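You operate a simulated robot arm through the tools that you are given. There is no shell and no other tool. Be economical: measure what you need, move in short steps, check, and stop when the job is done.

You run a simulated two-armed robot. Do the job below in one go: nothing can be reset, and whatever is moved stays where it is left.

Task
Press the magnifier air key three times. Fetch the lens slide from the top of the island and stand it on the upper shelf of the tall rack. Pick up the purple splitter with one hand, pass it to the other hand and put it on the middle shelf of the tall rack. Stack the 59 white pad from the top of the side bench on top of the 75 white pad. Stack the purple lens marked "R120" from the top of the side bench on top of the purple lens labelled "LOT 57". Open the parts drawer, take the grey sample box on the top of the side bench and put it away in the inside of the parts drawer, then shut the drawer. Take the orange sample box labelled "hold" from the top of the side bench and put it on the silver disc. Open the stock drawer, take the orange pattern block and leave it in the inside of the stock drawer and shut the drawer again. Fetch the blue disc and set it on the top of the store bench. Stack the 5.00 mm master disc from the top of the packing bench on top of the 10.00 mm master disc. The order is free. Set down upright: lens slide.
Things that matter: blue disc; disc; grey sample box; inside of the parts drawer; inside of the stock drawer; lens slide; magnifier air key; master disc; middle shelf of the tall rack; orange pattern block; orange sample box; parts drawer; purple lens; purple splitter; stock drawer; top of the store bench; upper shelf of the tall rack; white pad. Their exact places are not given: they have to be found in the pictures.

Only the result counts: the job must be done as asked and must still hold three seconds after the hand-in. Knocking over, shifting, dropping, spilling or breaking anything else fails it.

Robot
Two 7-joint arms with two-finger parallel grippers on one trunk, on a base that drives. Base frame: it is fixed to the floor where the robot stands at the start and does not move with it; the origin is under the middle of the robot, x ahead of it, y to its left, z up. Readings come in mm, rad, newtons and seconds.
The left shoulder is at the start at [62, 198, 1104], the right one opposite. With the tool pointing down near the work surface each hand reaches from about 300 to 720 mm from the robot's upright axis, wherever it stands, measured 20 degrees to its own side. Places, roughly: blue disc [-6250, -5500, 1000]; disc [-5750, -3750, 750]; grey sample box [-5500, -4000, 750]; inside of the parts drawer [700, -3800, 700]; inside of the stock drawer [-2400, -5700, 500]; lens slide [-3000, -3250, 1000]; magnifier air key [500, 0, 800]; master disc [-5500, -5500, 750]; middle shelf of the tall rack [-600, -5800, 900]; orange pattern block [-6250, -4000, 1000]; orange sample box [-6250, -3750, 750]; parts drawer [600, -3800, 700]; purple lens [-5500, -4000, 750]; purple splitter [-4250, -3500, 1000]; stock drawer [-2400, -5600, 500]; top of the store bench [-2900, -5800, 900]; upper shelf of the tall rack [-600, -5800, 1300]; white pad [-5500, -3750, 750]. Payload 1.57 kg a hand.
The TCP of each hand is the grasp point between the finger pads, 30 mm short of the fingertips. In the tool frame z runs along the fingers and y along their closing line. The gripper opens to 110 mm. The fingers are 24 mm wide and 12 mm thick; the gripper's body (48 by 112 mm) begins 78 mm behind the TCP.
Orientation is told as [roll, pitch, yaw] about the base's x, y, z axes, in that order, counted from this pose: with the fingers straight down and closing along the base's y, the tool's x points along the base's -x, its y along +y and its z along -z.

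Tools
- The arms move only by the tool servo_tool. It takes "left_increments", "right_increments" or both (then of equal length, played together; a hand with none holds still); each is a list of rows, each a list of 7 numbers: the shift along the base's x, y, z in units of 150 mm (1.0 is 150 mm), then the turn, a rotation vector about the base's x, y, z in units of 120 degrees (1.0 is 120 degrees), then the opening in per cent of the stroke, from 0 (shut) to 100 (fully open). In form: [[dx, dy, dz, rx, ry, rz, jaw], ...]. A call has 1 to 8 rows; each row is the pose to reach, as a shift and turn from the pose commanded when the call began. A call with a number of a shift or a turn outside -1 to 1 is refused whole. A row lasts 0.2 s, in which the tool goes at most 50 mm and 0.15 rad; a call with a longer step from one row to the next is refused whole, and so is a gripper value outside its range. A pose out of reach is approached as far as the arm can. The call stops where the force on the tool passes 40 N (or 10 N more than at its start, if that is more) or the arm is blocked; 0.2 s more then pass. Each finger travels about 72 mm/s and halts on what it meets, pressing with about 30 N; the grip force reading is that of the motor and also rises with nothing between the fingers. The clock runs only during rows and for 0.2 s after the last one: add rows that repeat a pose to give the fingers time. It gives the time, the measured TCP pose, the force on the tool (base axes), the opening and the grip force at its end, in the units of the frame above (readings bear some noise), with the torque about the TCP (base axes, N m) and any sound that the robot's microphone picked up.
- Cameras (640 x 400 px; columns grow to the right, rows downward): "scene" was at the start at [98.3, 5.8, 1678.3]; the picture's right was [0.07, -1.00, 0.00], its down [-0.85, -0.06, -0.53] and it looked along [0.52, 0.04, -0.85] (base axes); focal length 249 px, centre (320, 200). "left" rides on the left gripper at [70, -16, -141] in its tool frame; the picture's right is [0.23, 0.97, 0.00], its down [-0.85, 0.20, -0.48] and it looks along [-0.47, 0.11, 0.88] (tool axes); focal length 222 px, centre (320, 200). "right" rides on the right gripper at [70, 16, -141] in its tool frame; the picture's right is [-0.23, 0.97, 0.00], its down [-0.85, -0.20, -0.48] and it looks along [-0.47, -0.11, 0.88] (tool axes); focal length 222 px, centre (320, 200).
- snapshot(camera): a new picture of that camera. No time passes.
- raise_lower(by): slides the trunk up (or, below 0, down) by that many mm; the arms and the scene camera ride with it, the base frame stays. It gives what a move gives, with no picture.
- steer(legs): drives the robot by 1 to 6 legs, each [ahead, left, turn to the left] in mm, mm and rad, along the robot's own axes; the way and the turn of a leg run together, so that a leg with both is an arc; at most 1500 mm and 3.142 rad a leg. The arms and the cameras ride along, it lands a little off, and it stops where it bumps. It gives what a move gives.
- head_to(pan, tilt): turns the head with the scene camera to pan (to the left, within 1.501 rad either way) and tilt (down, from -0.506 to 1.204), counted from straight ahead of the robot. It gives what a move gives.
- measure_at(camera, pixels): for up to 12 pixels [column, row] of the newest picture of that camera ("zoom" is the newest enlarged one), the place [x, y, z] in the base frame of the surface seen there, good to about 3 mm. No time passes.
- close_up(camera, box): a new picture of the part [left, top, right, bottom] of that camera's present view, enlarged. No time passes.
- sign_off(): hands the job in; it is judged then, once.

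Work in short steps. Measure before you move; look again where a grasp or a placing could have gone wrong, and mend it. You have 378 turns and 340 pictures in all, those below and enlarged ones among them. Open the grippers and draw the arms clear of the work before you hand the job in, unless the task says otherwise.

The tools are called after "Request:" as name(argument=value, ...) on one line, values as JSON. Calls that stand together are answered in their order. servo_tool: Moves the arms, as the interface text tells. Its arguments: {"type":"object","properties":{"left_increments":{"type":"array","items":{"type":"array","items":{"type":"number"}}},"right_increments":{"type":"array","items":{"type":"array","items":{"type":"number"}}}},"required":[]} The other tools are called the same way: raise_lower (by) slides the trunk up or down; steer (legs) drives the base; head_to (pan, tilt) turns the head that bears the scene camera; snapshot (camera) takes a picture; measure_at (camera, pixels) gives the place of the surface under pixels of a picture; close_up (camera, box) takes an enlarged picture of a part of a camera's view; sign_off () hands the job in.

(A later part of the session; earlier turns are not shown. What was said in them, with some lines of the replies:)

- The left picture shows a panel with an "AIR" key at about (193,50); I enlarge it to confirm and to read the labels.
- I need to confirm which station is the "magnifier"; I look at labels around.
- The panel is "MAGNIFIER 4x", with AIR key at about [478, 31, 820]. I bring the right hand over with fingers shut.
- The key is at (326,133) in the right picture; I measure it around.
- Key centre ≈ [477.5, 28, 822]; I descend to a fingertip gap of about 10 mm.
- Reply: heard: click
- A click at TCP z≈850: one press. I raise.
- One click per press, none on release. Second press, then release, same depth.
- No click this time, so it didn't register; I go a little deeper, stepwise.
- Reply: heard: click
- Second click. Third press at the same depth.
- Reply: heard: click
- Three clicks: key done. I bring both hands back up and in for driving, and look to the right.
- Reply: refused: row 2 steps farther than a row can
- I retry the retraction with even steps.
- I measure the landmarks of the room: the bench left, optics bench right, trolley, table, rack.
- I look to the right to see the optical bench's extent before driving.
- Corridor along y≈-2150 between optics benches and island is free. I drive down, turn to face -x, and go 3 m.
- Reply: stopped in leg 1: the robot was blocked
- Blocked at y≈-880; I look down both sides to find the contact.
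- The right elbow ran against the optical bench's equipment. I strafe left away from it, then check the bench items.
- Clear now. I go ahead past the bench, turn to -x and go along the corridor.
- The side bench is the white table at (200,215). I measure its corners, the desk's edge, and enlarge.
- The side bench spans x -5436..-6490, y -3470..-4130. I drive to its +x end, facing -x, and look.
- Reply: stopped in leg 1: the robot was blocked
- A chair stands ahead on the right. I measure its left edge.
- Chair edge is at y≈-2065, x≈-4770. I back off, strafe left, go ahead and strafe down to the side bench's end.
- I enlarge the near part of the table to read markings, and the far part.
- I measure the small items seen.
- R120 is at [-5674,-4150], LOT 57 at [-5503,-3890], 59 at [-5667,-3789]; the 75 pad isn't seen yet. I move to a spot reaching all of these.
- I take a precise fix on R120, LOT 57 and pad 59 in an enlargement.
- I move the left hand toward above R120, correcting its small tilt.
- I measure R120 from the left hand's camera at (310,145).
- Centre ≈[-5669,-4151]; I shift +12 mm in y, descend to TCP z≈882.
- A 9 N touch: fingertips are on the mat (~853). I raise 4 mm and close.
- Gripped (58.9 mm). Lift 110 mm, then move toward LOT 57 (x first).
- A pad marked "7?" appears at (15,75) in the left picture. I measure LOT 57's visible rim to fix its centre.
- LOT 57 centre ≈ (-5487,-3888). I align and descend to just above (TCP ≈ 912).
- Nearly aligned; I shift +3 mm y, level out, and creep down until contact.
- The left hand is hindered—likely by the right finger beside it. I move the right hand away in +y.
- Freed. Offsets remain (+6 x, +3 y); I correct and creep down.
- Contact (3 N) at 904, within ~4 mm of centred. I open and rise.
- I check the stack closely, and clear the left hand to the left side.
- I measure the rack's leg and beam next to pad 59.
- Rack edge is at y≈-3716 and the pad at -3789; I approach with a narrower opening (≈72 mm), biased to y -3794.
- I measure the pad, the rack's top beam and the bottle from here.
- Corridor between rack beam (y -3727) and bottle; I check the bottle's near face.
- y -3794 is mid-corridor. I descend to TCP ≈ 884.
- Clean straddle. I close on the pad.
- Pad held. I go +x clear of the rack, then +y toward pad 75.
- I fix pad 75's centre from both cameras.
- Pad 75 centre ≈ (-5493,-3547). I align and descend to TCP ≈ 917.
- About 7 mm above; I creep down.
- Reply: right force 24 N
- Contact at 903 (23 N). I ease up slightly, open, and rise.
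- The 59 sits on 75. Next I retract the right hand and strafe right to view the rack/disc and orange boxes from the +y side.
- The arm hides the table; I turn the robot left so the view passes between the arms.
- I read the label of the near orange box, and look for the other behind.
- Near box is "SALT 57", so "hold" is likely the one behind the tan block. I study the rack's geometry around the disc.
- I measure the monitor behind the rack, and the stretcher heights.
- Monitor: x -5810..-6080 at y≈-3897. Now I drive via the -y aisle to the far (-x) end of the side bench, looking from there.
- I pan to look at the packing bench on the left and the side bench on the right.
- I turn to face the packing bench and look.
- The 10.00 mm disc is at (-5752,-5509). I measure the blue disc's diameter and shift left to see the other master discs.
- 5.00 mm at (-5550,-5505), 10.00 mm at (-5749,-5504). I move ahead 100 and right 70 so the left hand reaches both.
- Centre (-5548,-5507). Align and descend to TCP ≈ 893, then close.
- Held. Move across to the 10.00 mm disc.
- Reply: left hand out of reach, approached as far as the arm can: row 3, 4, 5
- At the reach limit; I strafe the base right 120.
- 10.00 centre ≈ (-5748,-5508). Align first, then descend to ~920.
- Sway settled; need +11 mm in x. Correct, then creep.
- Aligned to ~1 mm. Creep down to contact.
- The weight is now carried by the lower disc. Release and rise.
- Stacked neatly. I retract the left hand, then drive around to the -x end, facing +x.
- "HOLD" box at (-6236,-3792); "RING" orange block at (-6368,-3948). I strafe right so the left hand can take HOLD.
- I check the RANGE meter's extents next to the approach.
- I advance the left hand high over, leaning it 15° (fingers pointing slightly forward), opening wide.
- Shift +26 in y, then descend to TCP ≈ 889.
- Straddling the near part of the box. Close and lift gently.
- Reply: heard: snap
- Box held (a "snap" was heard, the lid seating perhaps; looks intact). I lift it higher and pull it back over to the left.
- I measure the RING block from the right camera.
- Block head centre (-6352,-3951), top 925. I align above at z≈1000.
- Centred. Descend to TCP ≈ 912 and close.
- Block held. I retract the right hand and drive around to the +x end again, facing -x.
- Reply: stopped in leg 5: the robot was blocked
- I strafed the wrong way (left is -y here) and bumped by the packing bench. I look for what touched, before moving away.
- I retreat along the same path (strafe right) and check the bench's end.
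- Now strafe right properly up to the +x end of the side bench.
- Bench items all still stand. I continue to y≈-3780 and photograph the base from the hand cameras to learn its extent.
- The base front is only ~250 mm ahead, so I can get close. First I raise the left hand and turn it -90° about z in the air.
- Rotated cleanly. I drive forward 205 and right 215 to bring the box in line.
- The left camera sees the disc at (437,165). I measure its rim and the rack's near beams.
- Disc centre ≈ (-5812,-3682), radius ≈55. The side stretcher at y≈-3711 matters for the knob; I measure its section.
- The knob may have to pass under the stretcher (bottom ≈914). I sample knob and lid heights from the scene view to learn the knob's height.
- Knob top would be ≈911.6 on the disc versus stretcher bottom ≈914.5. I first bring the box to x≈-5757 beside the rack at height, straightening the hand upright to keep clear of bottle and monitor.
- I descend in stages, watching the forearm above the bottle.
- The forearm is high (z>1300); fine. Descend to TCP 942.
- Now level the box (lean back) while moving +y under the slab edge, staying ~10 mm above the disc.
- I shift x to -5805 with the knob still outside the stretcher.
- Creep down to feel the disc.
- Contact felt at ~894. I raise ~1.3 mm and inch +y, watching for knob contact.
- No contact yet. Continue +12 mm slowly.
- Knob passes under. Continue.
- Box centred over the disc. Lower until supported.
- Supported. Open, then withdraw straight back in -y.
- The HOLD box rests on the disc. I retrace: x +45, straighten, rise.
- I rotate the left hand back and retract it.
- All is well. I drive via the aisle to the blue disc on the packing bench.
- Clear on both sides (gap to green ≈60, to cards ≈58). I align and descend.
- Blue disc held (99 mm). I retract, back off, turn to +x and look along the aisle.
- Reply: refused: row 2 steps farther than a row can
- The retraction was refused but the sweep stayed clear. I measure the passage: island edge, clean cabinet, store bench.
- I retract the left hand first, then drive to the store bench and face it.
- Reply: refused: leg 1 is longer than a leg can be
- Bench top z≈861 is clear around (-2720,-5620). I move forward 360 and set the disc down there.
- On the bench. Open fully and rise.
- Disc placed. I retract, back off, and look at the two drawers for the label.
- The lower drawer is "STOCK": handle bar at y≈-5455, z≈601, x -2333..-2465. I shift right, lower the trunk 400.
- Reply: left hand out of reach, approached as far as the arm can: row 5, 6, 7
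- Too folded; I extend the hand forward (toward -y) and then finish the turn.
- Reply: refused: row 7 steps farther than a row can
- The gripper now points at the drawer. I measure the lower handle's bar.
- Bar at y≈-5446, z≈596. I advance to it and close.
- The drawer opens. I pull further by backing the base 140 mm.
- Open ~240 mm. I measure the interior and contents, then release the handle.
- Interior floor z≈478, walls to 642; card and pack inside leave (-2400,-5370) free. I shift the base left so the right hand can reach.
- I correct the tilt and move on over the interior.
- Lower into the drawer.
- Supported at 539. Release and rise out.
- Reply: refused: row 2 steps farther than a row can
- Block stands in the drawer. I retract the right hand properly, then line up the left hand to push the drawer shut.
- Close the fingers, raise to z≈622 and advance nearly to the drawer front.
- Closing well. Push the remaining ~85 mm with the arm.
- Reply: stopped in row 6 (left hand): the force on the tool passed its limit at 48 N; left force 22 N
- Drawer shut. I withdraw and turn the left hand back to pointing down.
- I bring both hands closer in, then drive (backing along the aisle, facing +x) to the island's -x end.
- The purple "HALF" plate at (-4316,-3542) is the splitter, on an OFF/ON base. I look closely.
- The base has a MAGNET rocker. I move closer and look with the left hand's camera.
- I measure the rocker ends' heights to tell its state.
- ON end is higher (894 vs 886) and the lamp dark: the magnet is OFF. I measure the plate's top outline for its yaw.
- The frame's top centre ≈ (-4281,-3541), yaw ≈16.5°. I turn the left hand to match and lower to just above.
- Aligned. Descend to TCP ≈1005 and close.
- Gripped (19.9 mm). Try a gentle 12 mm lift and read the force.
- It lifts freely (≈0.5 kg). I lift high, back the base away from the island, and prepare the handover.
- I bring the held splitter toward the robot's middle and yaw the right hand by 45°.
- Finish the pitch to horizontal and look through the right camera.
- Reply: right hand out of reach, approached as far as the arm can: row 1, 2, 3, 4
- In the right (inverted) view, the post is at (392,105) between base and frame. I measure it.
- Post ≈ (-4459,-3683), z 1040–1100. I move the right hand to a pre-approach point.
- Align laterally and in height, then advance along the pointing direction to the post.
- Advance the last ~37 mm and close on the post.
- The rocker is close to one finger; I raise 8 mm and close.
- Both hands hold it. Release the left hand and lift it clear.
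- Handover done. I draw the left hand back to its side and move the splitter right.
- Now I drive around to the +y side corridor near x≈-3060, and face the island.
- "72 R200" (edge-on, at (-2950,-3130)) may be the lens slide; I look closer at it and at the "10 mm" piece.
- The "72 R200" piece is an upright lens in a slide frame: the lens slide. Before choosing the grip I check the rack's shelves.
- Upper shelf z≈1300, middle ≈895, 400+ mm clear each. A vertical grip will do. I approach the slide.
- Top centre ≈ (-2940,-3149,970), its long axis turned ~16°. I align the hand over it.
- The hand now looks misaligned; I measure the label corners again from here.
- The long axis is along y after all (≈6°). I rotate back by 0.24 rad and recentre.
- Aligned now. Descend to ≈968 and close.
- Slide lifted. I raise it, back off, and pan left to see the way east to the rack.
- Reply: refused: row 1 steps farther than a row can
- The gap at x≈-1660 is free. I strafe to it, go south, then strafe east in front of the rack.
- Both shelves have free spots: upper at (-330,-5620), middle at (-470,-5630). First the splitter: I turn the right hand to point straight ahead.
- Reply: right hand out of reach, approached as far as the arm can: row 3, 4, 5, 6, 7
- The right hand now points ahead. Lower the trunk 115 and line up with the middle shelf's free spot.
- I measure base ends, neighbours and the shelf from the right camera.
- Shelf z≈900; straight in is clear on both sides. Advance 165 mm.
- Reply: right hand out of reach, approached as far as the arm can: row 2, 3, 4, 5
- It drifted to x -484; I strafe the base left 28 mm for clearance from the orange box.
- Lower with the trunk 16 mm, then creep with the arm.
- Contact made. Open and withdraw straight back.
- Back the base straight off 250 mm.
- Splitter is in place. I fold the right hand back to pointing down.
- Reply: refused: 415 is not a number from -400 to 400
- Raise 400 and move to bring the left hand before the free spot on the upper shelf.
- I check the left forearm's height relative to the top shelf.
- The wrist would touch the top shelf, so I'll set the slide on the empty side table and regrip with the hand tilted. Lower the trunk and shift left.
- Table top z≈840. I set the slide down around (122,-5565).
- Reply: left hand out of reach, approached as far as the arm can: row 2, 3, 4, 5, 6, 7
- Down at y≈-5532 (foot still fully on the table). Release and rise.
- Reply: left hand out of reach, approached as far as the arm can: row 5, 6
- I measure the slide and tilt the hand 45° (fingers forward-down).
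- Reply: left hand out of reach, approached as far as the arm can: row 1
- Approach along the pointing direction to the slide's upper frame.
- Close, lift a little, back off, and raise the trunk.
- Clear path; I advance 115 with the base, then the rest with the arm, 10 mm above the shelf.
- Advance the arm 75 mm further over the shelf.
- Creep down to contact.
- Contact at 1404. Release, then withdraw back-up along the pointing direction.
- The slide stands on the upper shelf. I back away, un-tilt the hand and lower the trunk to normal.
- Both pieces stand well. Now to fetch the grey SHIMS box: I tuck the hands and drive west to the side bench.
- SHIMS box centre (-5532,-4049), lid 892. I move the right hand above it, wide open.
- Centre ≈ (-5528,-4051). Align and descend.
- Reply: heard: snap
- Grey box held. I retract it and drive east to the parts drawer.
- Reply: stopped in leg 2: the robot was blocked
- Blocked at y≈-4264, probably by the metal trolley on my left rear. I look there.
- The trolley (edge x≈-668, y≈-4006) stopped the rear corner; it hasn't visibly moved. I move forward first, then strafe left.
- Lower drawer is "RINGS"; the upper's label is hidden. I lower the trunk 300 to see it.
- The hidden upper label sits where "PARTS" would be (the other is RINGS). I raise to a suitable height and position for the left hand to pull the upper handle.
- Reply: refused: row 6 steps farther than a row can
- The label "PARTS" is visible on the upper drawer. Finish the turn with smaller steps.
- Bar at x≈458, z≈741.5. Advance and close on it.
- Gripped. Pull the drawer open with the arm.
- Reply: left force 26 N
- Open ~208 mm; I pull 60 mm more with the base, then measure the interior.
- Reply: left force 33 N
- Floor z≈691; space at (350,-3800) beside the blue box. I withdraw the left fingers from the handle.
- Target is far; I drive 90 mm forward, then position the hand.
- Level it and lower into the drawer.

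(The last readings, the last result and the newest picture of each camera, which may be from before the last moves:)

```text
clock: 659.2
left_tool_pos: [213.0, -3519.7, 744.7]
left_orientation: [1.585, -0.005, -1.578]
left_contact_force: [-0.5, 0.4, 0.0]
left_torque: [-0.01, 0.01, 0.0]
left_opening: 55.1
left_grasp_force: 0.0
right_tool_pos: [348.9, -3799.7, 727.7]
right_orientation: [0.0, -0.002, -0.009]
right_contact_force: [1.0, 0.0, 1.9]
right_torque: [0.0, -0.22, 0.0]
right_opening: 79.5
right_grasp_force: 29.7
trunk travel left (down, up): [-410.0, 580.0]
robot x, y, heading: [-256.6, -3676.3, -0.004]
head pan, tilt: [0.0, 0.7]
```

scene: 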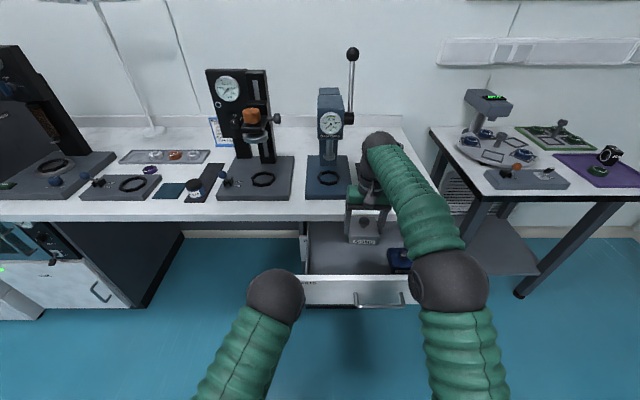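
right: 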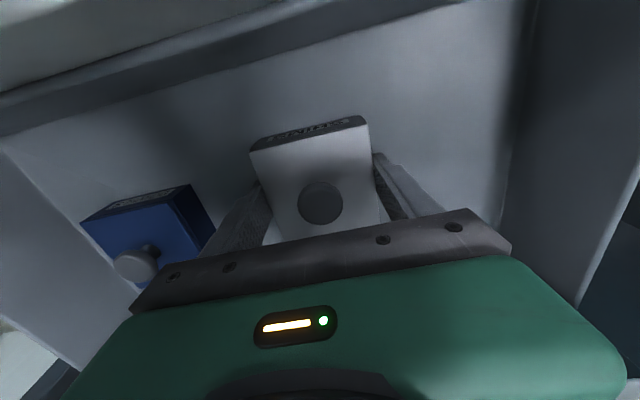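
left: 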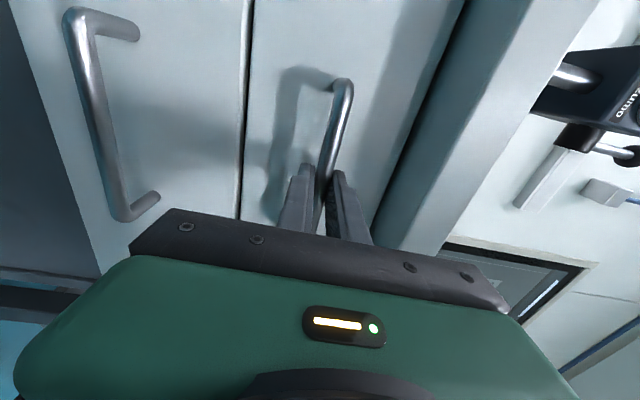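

Supported. Release (modest opening) and rise out.

Request:
servo_tool(right_increments=[[0, 0, 0, 0, 0, 0, 80], [0, 0, 0, 0, 0, 0, 90], [0, 0, 0.01, 0, 0, 0, 90], [0, 0, 0.2, 0, 0, 0, 90], [0, 0, 0.5, 0, 0, 0, 90], [0, 0, 0.8, 0, 0, 0, 90], [0, 0, 1, 0, 0, 0, 90]])

Request:
servo_tool(right_increments=[[-0.05, 0, 0.25, 0, 0, 0, 80], [-0.3, -0.05, 0.35, 0, 0, 0, 60], [-0.6, -0.1, 0.35, 0, 0, 0, 60], [-0.85, -0.2, 0.35, 0, 0, 0, 60], [-1, -0.4, 0.35, 0, 0, 0, 60]])

Request:
snapshot(camera="scene")

```text
clock: 660.8
left_tool_pos: [211.9, -3517.5, 744.9]
left_orientation: [1.584, -0.004, -1.578]
left_contact_force: [0.1, 0.0, 0.3]
left_torque: [-0.03, -0.02, 0.03]
left_opening: 54.8
left_grasp_force: 0.1
right_tool_pos: [347.1, -3798.5, 876.3]
right_orientation: [0.001, 0.0, -0.01]
right_contact_force: [0.3, 0.7, 0.1]
right_torque: [0.03, 0.01, -0.01]
right_opening: 99.2
right_grasp_force: 0.1
trunk travel left (down, up): [-410.0, 580.0]
robot x, y, heading: [-260.1, -3679.9, 0.002]
head pan, tilt: [0.0, 0.7]
heard: snap
```

```text
clock: 662.0
left_tool_pos: [211.8, -3519.0, 745.5]
left_orientation: [1.587, -0.001, -1.578]
left_contact_force: [0.0, 0.0, 0.2]
left_torque: [0.0, 0.02, 0.04]
left_opening: 55.0
left_grasp_force: 0.0
right_tool_pos: [198.9, -3863.2, 931.2]
right_orientation: [0.002, 0.0, -0.01]
right_contact_force: [0.2, -0.1, 0.4]
right_torque: [-0.02, 0.02, 0.0]
right_opening: 66.0
right_grasp_force: 0.0
trunk travel left (down, up): [-410.0, 580.0]
robot x, y, heading: [-259.8, -3676.3, -0.004]
head pan, tilt: [0.0, 0.7]
```

```text
71 pictures are left
```

scene: 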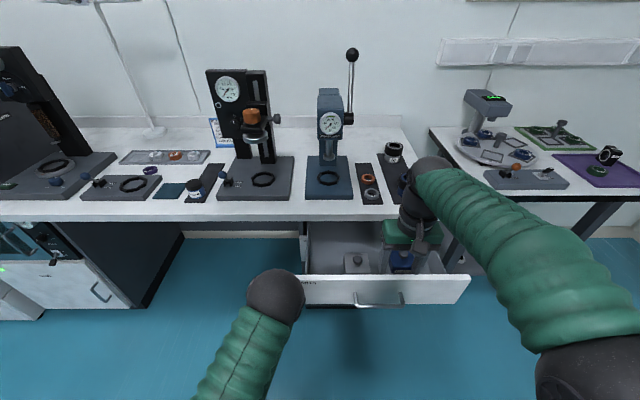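

Grey box is in. I back off, line up the left hand with the drawer centre above the handle, fingers shut.

Request:
steer(legs=[[-95, 0, 0], [0, -325, 0]])

Request:
servo_tool(left_increments=[[0, 0, 0.12, 0, 0, 0, 20], [0, 0, 0.24, 0, 0, 0, 0], [0, 0, 0.24, 0, 0, 0, 0], [0, 0, 0.24, 0, 0, 0, 0]])

Request:
snapshot(camera="scene")

```text
clock: 664.8
left_tool_pos: [117.2, -3839.2, 745.3]
left_orientation: [1.584, -0.005, -1.581]
left_contact_force: [0.1, -0.4, -0.4]
left_torque: [-0.02, 0.0, -0.02]
left_opening: 55.2
left_grasp_force: 0.0
right_tool_pos: [103.1, -4181.6, 931.0]
right_orientation: [-0.001, 0.0, -0.015]
right_contact_force: [0.3, 0.5, 0.3]
right_torque: [-0.01, 0.06, 0.02]
right_opening: 66.1
right_grasp_force: 0.1
trunk travel left (down, up): [-410.0, 580.0]
robot x, y, heading: [-356.6, -4000.6, -0.0]
head pan, tilt: [0.0, 0.7]
```

```text
clock: 665.8
left_tool_pos: [135.7, -3847.7, 765.4]
left_orientation: [1.587, -0.001, -1.581]
left_contact_force: [-0.2, 0.1, 0.2]
left_torque: [0.02, 0.0, 0.03]
left_opening: 0.0
left_grasp_force: 21.2
left hand out of reach, approached as far as the arm can: row 1, 2, 3, 4
right_tool_pos: [100.0, -4184.8, 931.0]
right_orientation: [0.002, -0.002, -0.015]
right_contact_force: [0.4, -0.3, 0.0]
right_torque: [0.0, -0.01, 0.03]
right_opening: 66.1
right_grasp_force: 0.0
trunk travel left (down, up): [-410.0, 580.0]
robot x, y, heading: [-356.7, -3998.9, -0.007]
head pan, tilt: [0.0, 0.7]
```

```text
70 pictures are left
```

scene: 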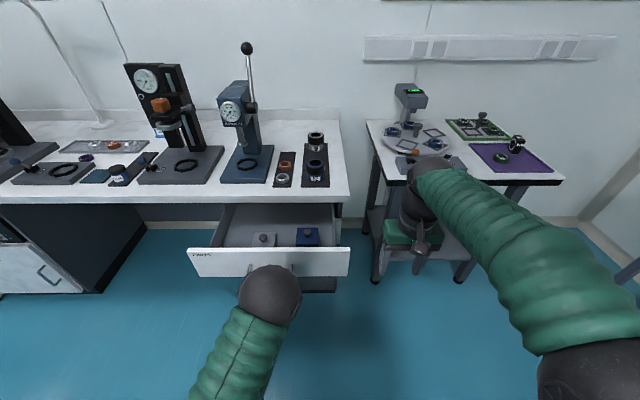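

Request:
raise_lower(by=14)

Request:
servo_tool(left_increments=[[0.2, 0, 0, 0, 0, 0, 0], [0.4, 0, 0, 0, 0, 0, 0], [0.5, 0, 0, 0, 0, 0, 0], [0.5, 0, 0, 0, 0, 0, 0]])

Request:
snapshot(camera="left")

```text
clock: 666.5
left_tool_pos: [136.2, -3847.0, 778.7]
left_orientation: [1.587, -0.003, -1.58]
left_contact_force: [-0.3, -0.5, -0.8]
left_torque: [0.0, 0.0, -0.02]
left_opening: 0.0
left_grasp_force: 21.5
right_tool_pos: [100.2, -4182.7, 945.0]
right_orientation: [-0.001, 0.001, -0.016]
right_contact_force: [-0.1, 0.0, 0.0]
right_torque: [0.04, 0.03, -0.01]
right_opening: 65.9
right_grasp_force: 0.0
trunk travel left (down, up): [-424.0, 566.0]
robot x, y, heading: [-357.5, -3997.9, -0.001]
head pan, tilt: [0.0, 0.7]
```

```text
clock: 667.5
left_tool_pos: [210.2, -3847.6, 778.8]
left_orientation: [1.587, -0.003, -1.581]
left_contact_force: [0.4, 0.0, -0.4]
left_torque: [0.01, -0.01, 0.02]
left_opening: 0.1
left_grasp_force: 21.9
right_tool_pos: [102.3, -4183.2, 944.8]
right_orientation: [0.0, -0.002, -0.015]
right_contact_force: [0.3, -0.9, 0.4]
right_torque: [-0.03, -0.02, 0.02]
right_opening: 65.9
right_grasp_force: 0.1
trunk travel left (down, up): [-424.0, 566.0]
robot x, y, heading: [-354.6, -3999.8, -0.003]
head pan, tilt: [0.0, 0.7]
```

```text
69 pictures are left
```

left: 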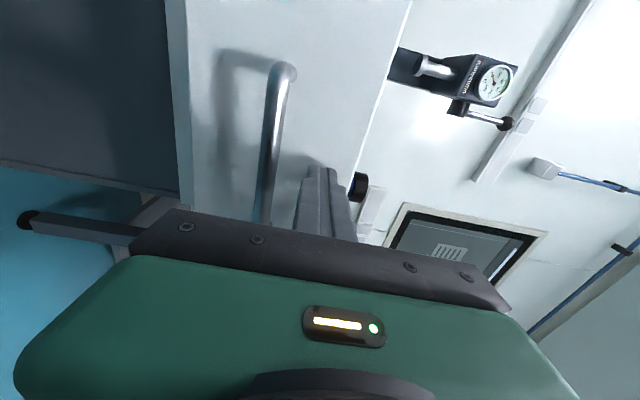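

Push with the base 175, then the arm.

Request:
steer(legs=[[175, 0, 0]])

Request:
servo_tool(left_increments=[[0.2, 0, 0, 0, 0, 0, 0], [0.35, 0, 0, 0, 0, 0, 0], [0.45, 0, 0, 0, 0, 0, 0], [0.52, 0, 0, 0, 0, 0, 0], [0.58, 0, 0, 0, 0, 0, 0], [0.63, 0, 0, 0, 0, 0, 0], [0.63, 0, 0, 0, 0, 0, 0]])

Request:
snapshot(camera="scene")

```text
clock: 669.0
left_tool_pos: [387.3, -3847.2, 779.5]
left_orientation: [1.587, -0.006, -1.58]
left_contact_force: [0.2, 0.1, -1.0]
left_torque: [-0.04, -0.02, 0.01]
left_opening: 0.2
left_grasp_force: 21.3
right_tool_pos: [276.3, -4183.6, 944.3]
right_orientation: [-0.001, -0.002, -0.012]
right_contact_force: [0.4, 0.0, 0.0]
right_torque: [-0.01, 0.02, 0.0]
right_opening: 65.9
right_grasp_force: 0.0
trunk travel left (down, up): [-424.0, 566.0]
robot x, y, heading: [-185.6, -3998.8, -0.008]
head pan, tilt: [0.0, 0.7]
```

```text
clock: 670.5
left_tool_pos: [472.0, -3848.3, 780.6]
left_orientation: [1.584, -0.004, -1.579]
left_contact_force: [-19.6, -0.7, 6.9]
left_torque: [0.0, -0.09, 0.22]
left_opening: 0.1
left_grasp_force: 21.6
right_tool_pos: [271.5, -4185.6, 946.7]
right_orientation: [0.001, -0.005, -0.014]
right_contact_force: [-0.5, 0.2, 0.2]
right_torque: [-0.01, -0.04, 0.01]
right_opening: 66.0
right_grasp_force: 0.1
trunk travel left (down, up): [-424.0, 566.0]
robot x, y, heading: [-182.6, -4000.1, -0.004]
head pan, tilt: [0.0, 0.7]
stopped in row 7 (left hand): the force on the tool passed its limit at 46 N (the readings are from after the stop); the commanded pose is now the measured one
```

```text
68 pictures are left
```

scene: 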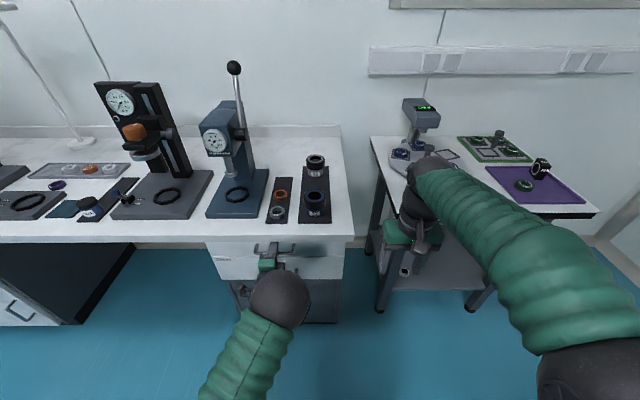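

Shut. Withdraw both and check the drawer front.

Request:
servo_tool(left_increments=[[-0.2, 0, 0, 0, 0, 0, 0], [-0.5, 0, 0, 0, 0, 0, 20], [-0.8, 0, 0, 0, 0, 0, 50], [-1, 0, 0, 0, 0, 0, 50]])

Request:
steer(legs=[[-150, 0, 0]])

Request:
snapshot(camera="left")

Request:
measure_at(camera="left", pixels=[[250, 100], [340, 100], [230, 150], [320, 150]])

```text
clock: 671.5
left_tool_pos: [326.2, -3848.3, 778.9]
left_orientation: [1.583, -0.002, -1.582]
left_contact_force: [0.2, 0.1, -0.6]
left_torque: [-0.02, -0.02, 0.03]
left_opening: 55.1
left_grasp_force: 0.0
right_tool_pos: [273.6, -4184.4, 945.3]
right_orientation: [0.001, -0.004, -0.015]
right_contact_force: [0.4, -0.5, 0.1]
right_torque: [0.01, -0.04, 0.0]
right_opening: 65.6
right_grasp_force: 0.0
trunk travel left (down, up): [-424.0, 566.0]
robot x, y, heading: [-180.1, -3999.1, -0.004]
head pan, tilt: [0.0, 0.7]
```

```text
clock: 672.9
left_tool_pos: [176.0, -3848.6, 778.7]
left_orientation: [1.58, -0.004, -1.581]
left_contact_force: [-1.0, 0.6, -0.8]
left_torque: [0.0, 0.0, 0.0]
left_opening: 55.0
left_grasp_force: 0.1
right_tool_pos: [123.8, -4184.6, 945.1]
right_orientation: [0.0, -0.003, -0.014]
right_contact_force: [-0.1, 0.1, 0.2]
right_torque: [-0.04, -0.02, 0.05]
right_opening: 66.0
right_grasp_force: 0.0
trunk travel left (down, up): [-424.0, 566.0]
robot x, y, heading: [-330.2, -3999.4, -0.004]
head pan, tilt: [0.0, 0.7]
```

```text
67 pictures are left
```

left: 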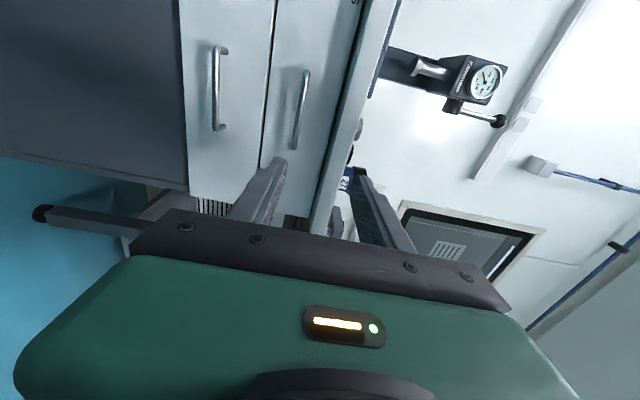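

```text
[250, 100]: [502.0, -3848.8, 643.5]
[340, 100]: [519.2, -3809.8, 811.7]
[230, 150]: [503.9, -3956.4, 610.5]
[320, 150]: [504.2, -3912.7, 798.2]
```

Every item has been done: both drawer fronts are flush (x≈503), both grippers are open and clear of the work, so I hand in.

Request:
sign_off()

```text
The job is handed in.
```

I finished all ten tasks and handed the job in; three things below could count against it.

- **Magnifier air key:** the second of four presses made no click, so I pressed again. I counted three clicks in total.
- **Bumps:** I was blocked four times while driving: once by equipment on the optical bench, and once each near a chair, the packing bench and the metal trolley. Nothing looked knocked over or moved where I looked afterwards. I did not check the chair, and my view of the optical bench was limited.
- **Sample boxes:** I heard a "snap" when gripping each box, and again when releasing the grey one. Both looked intact.
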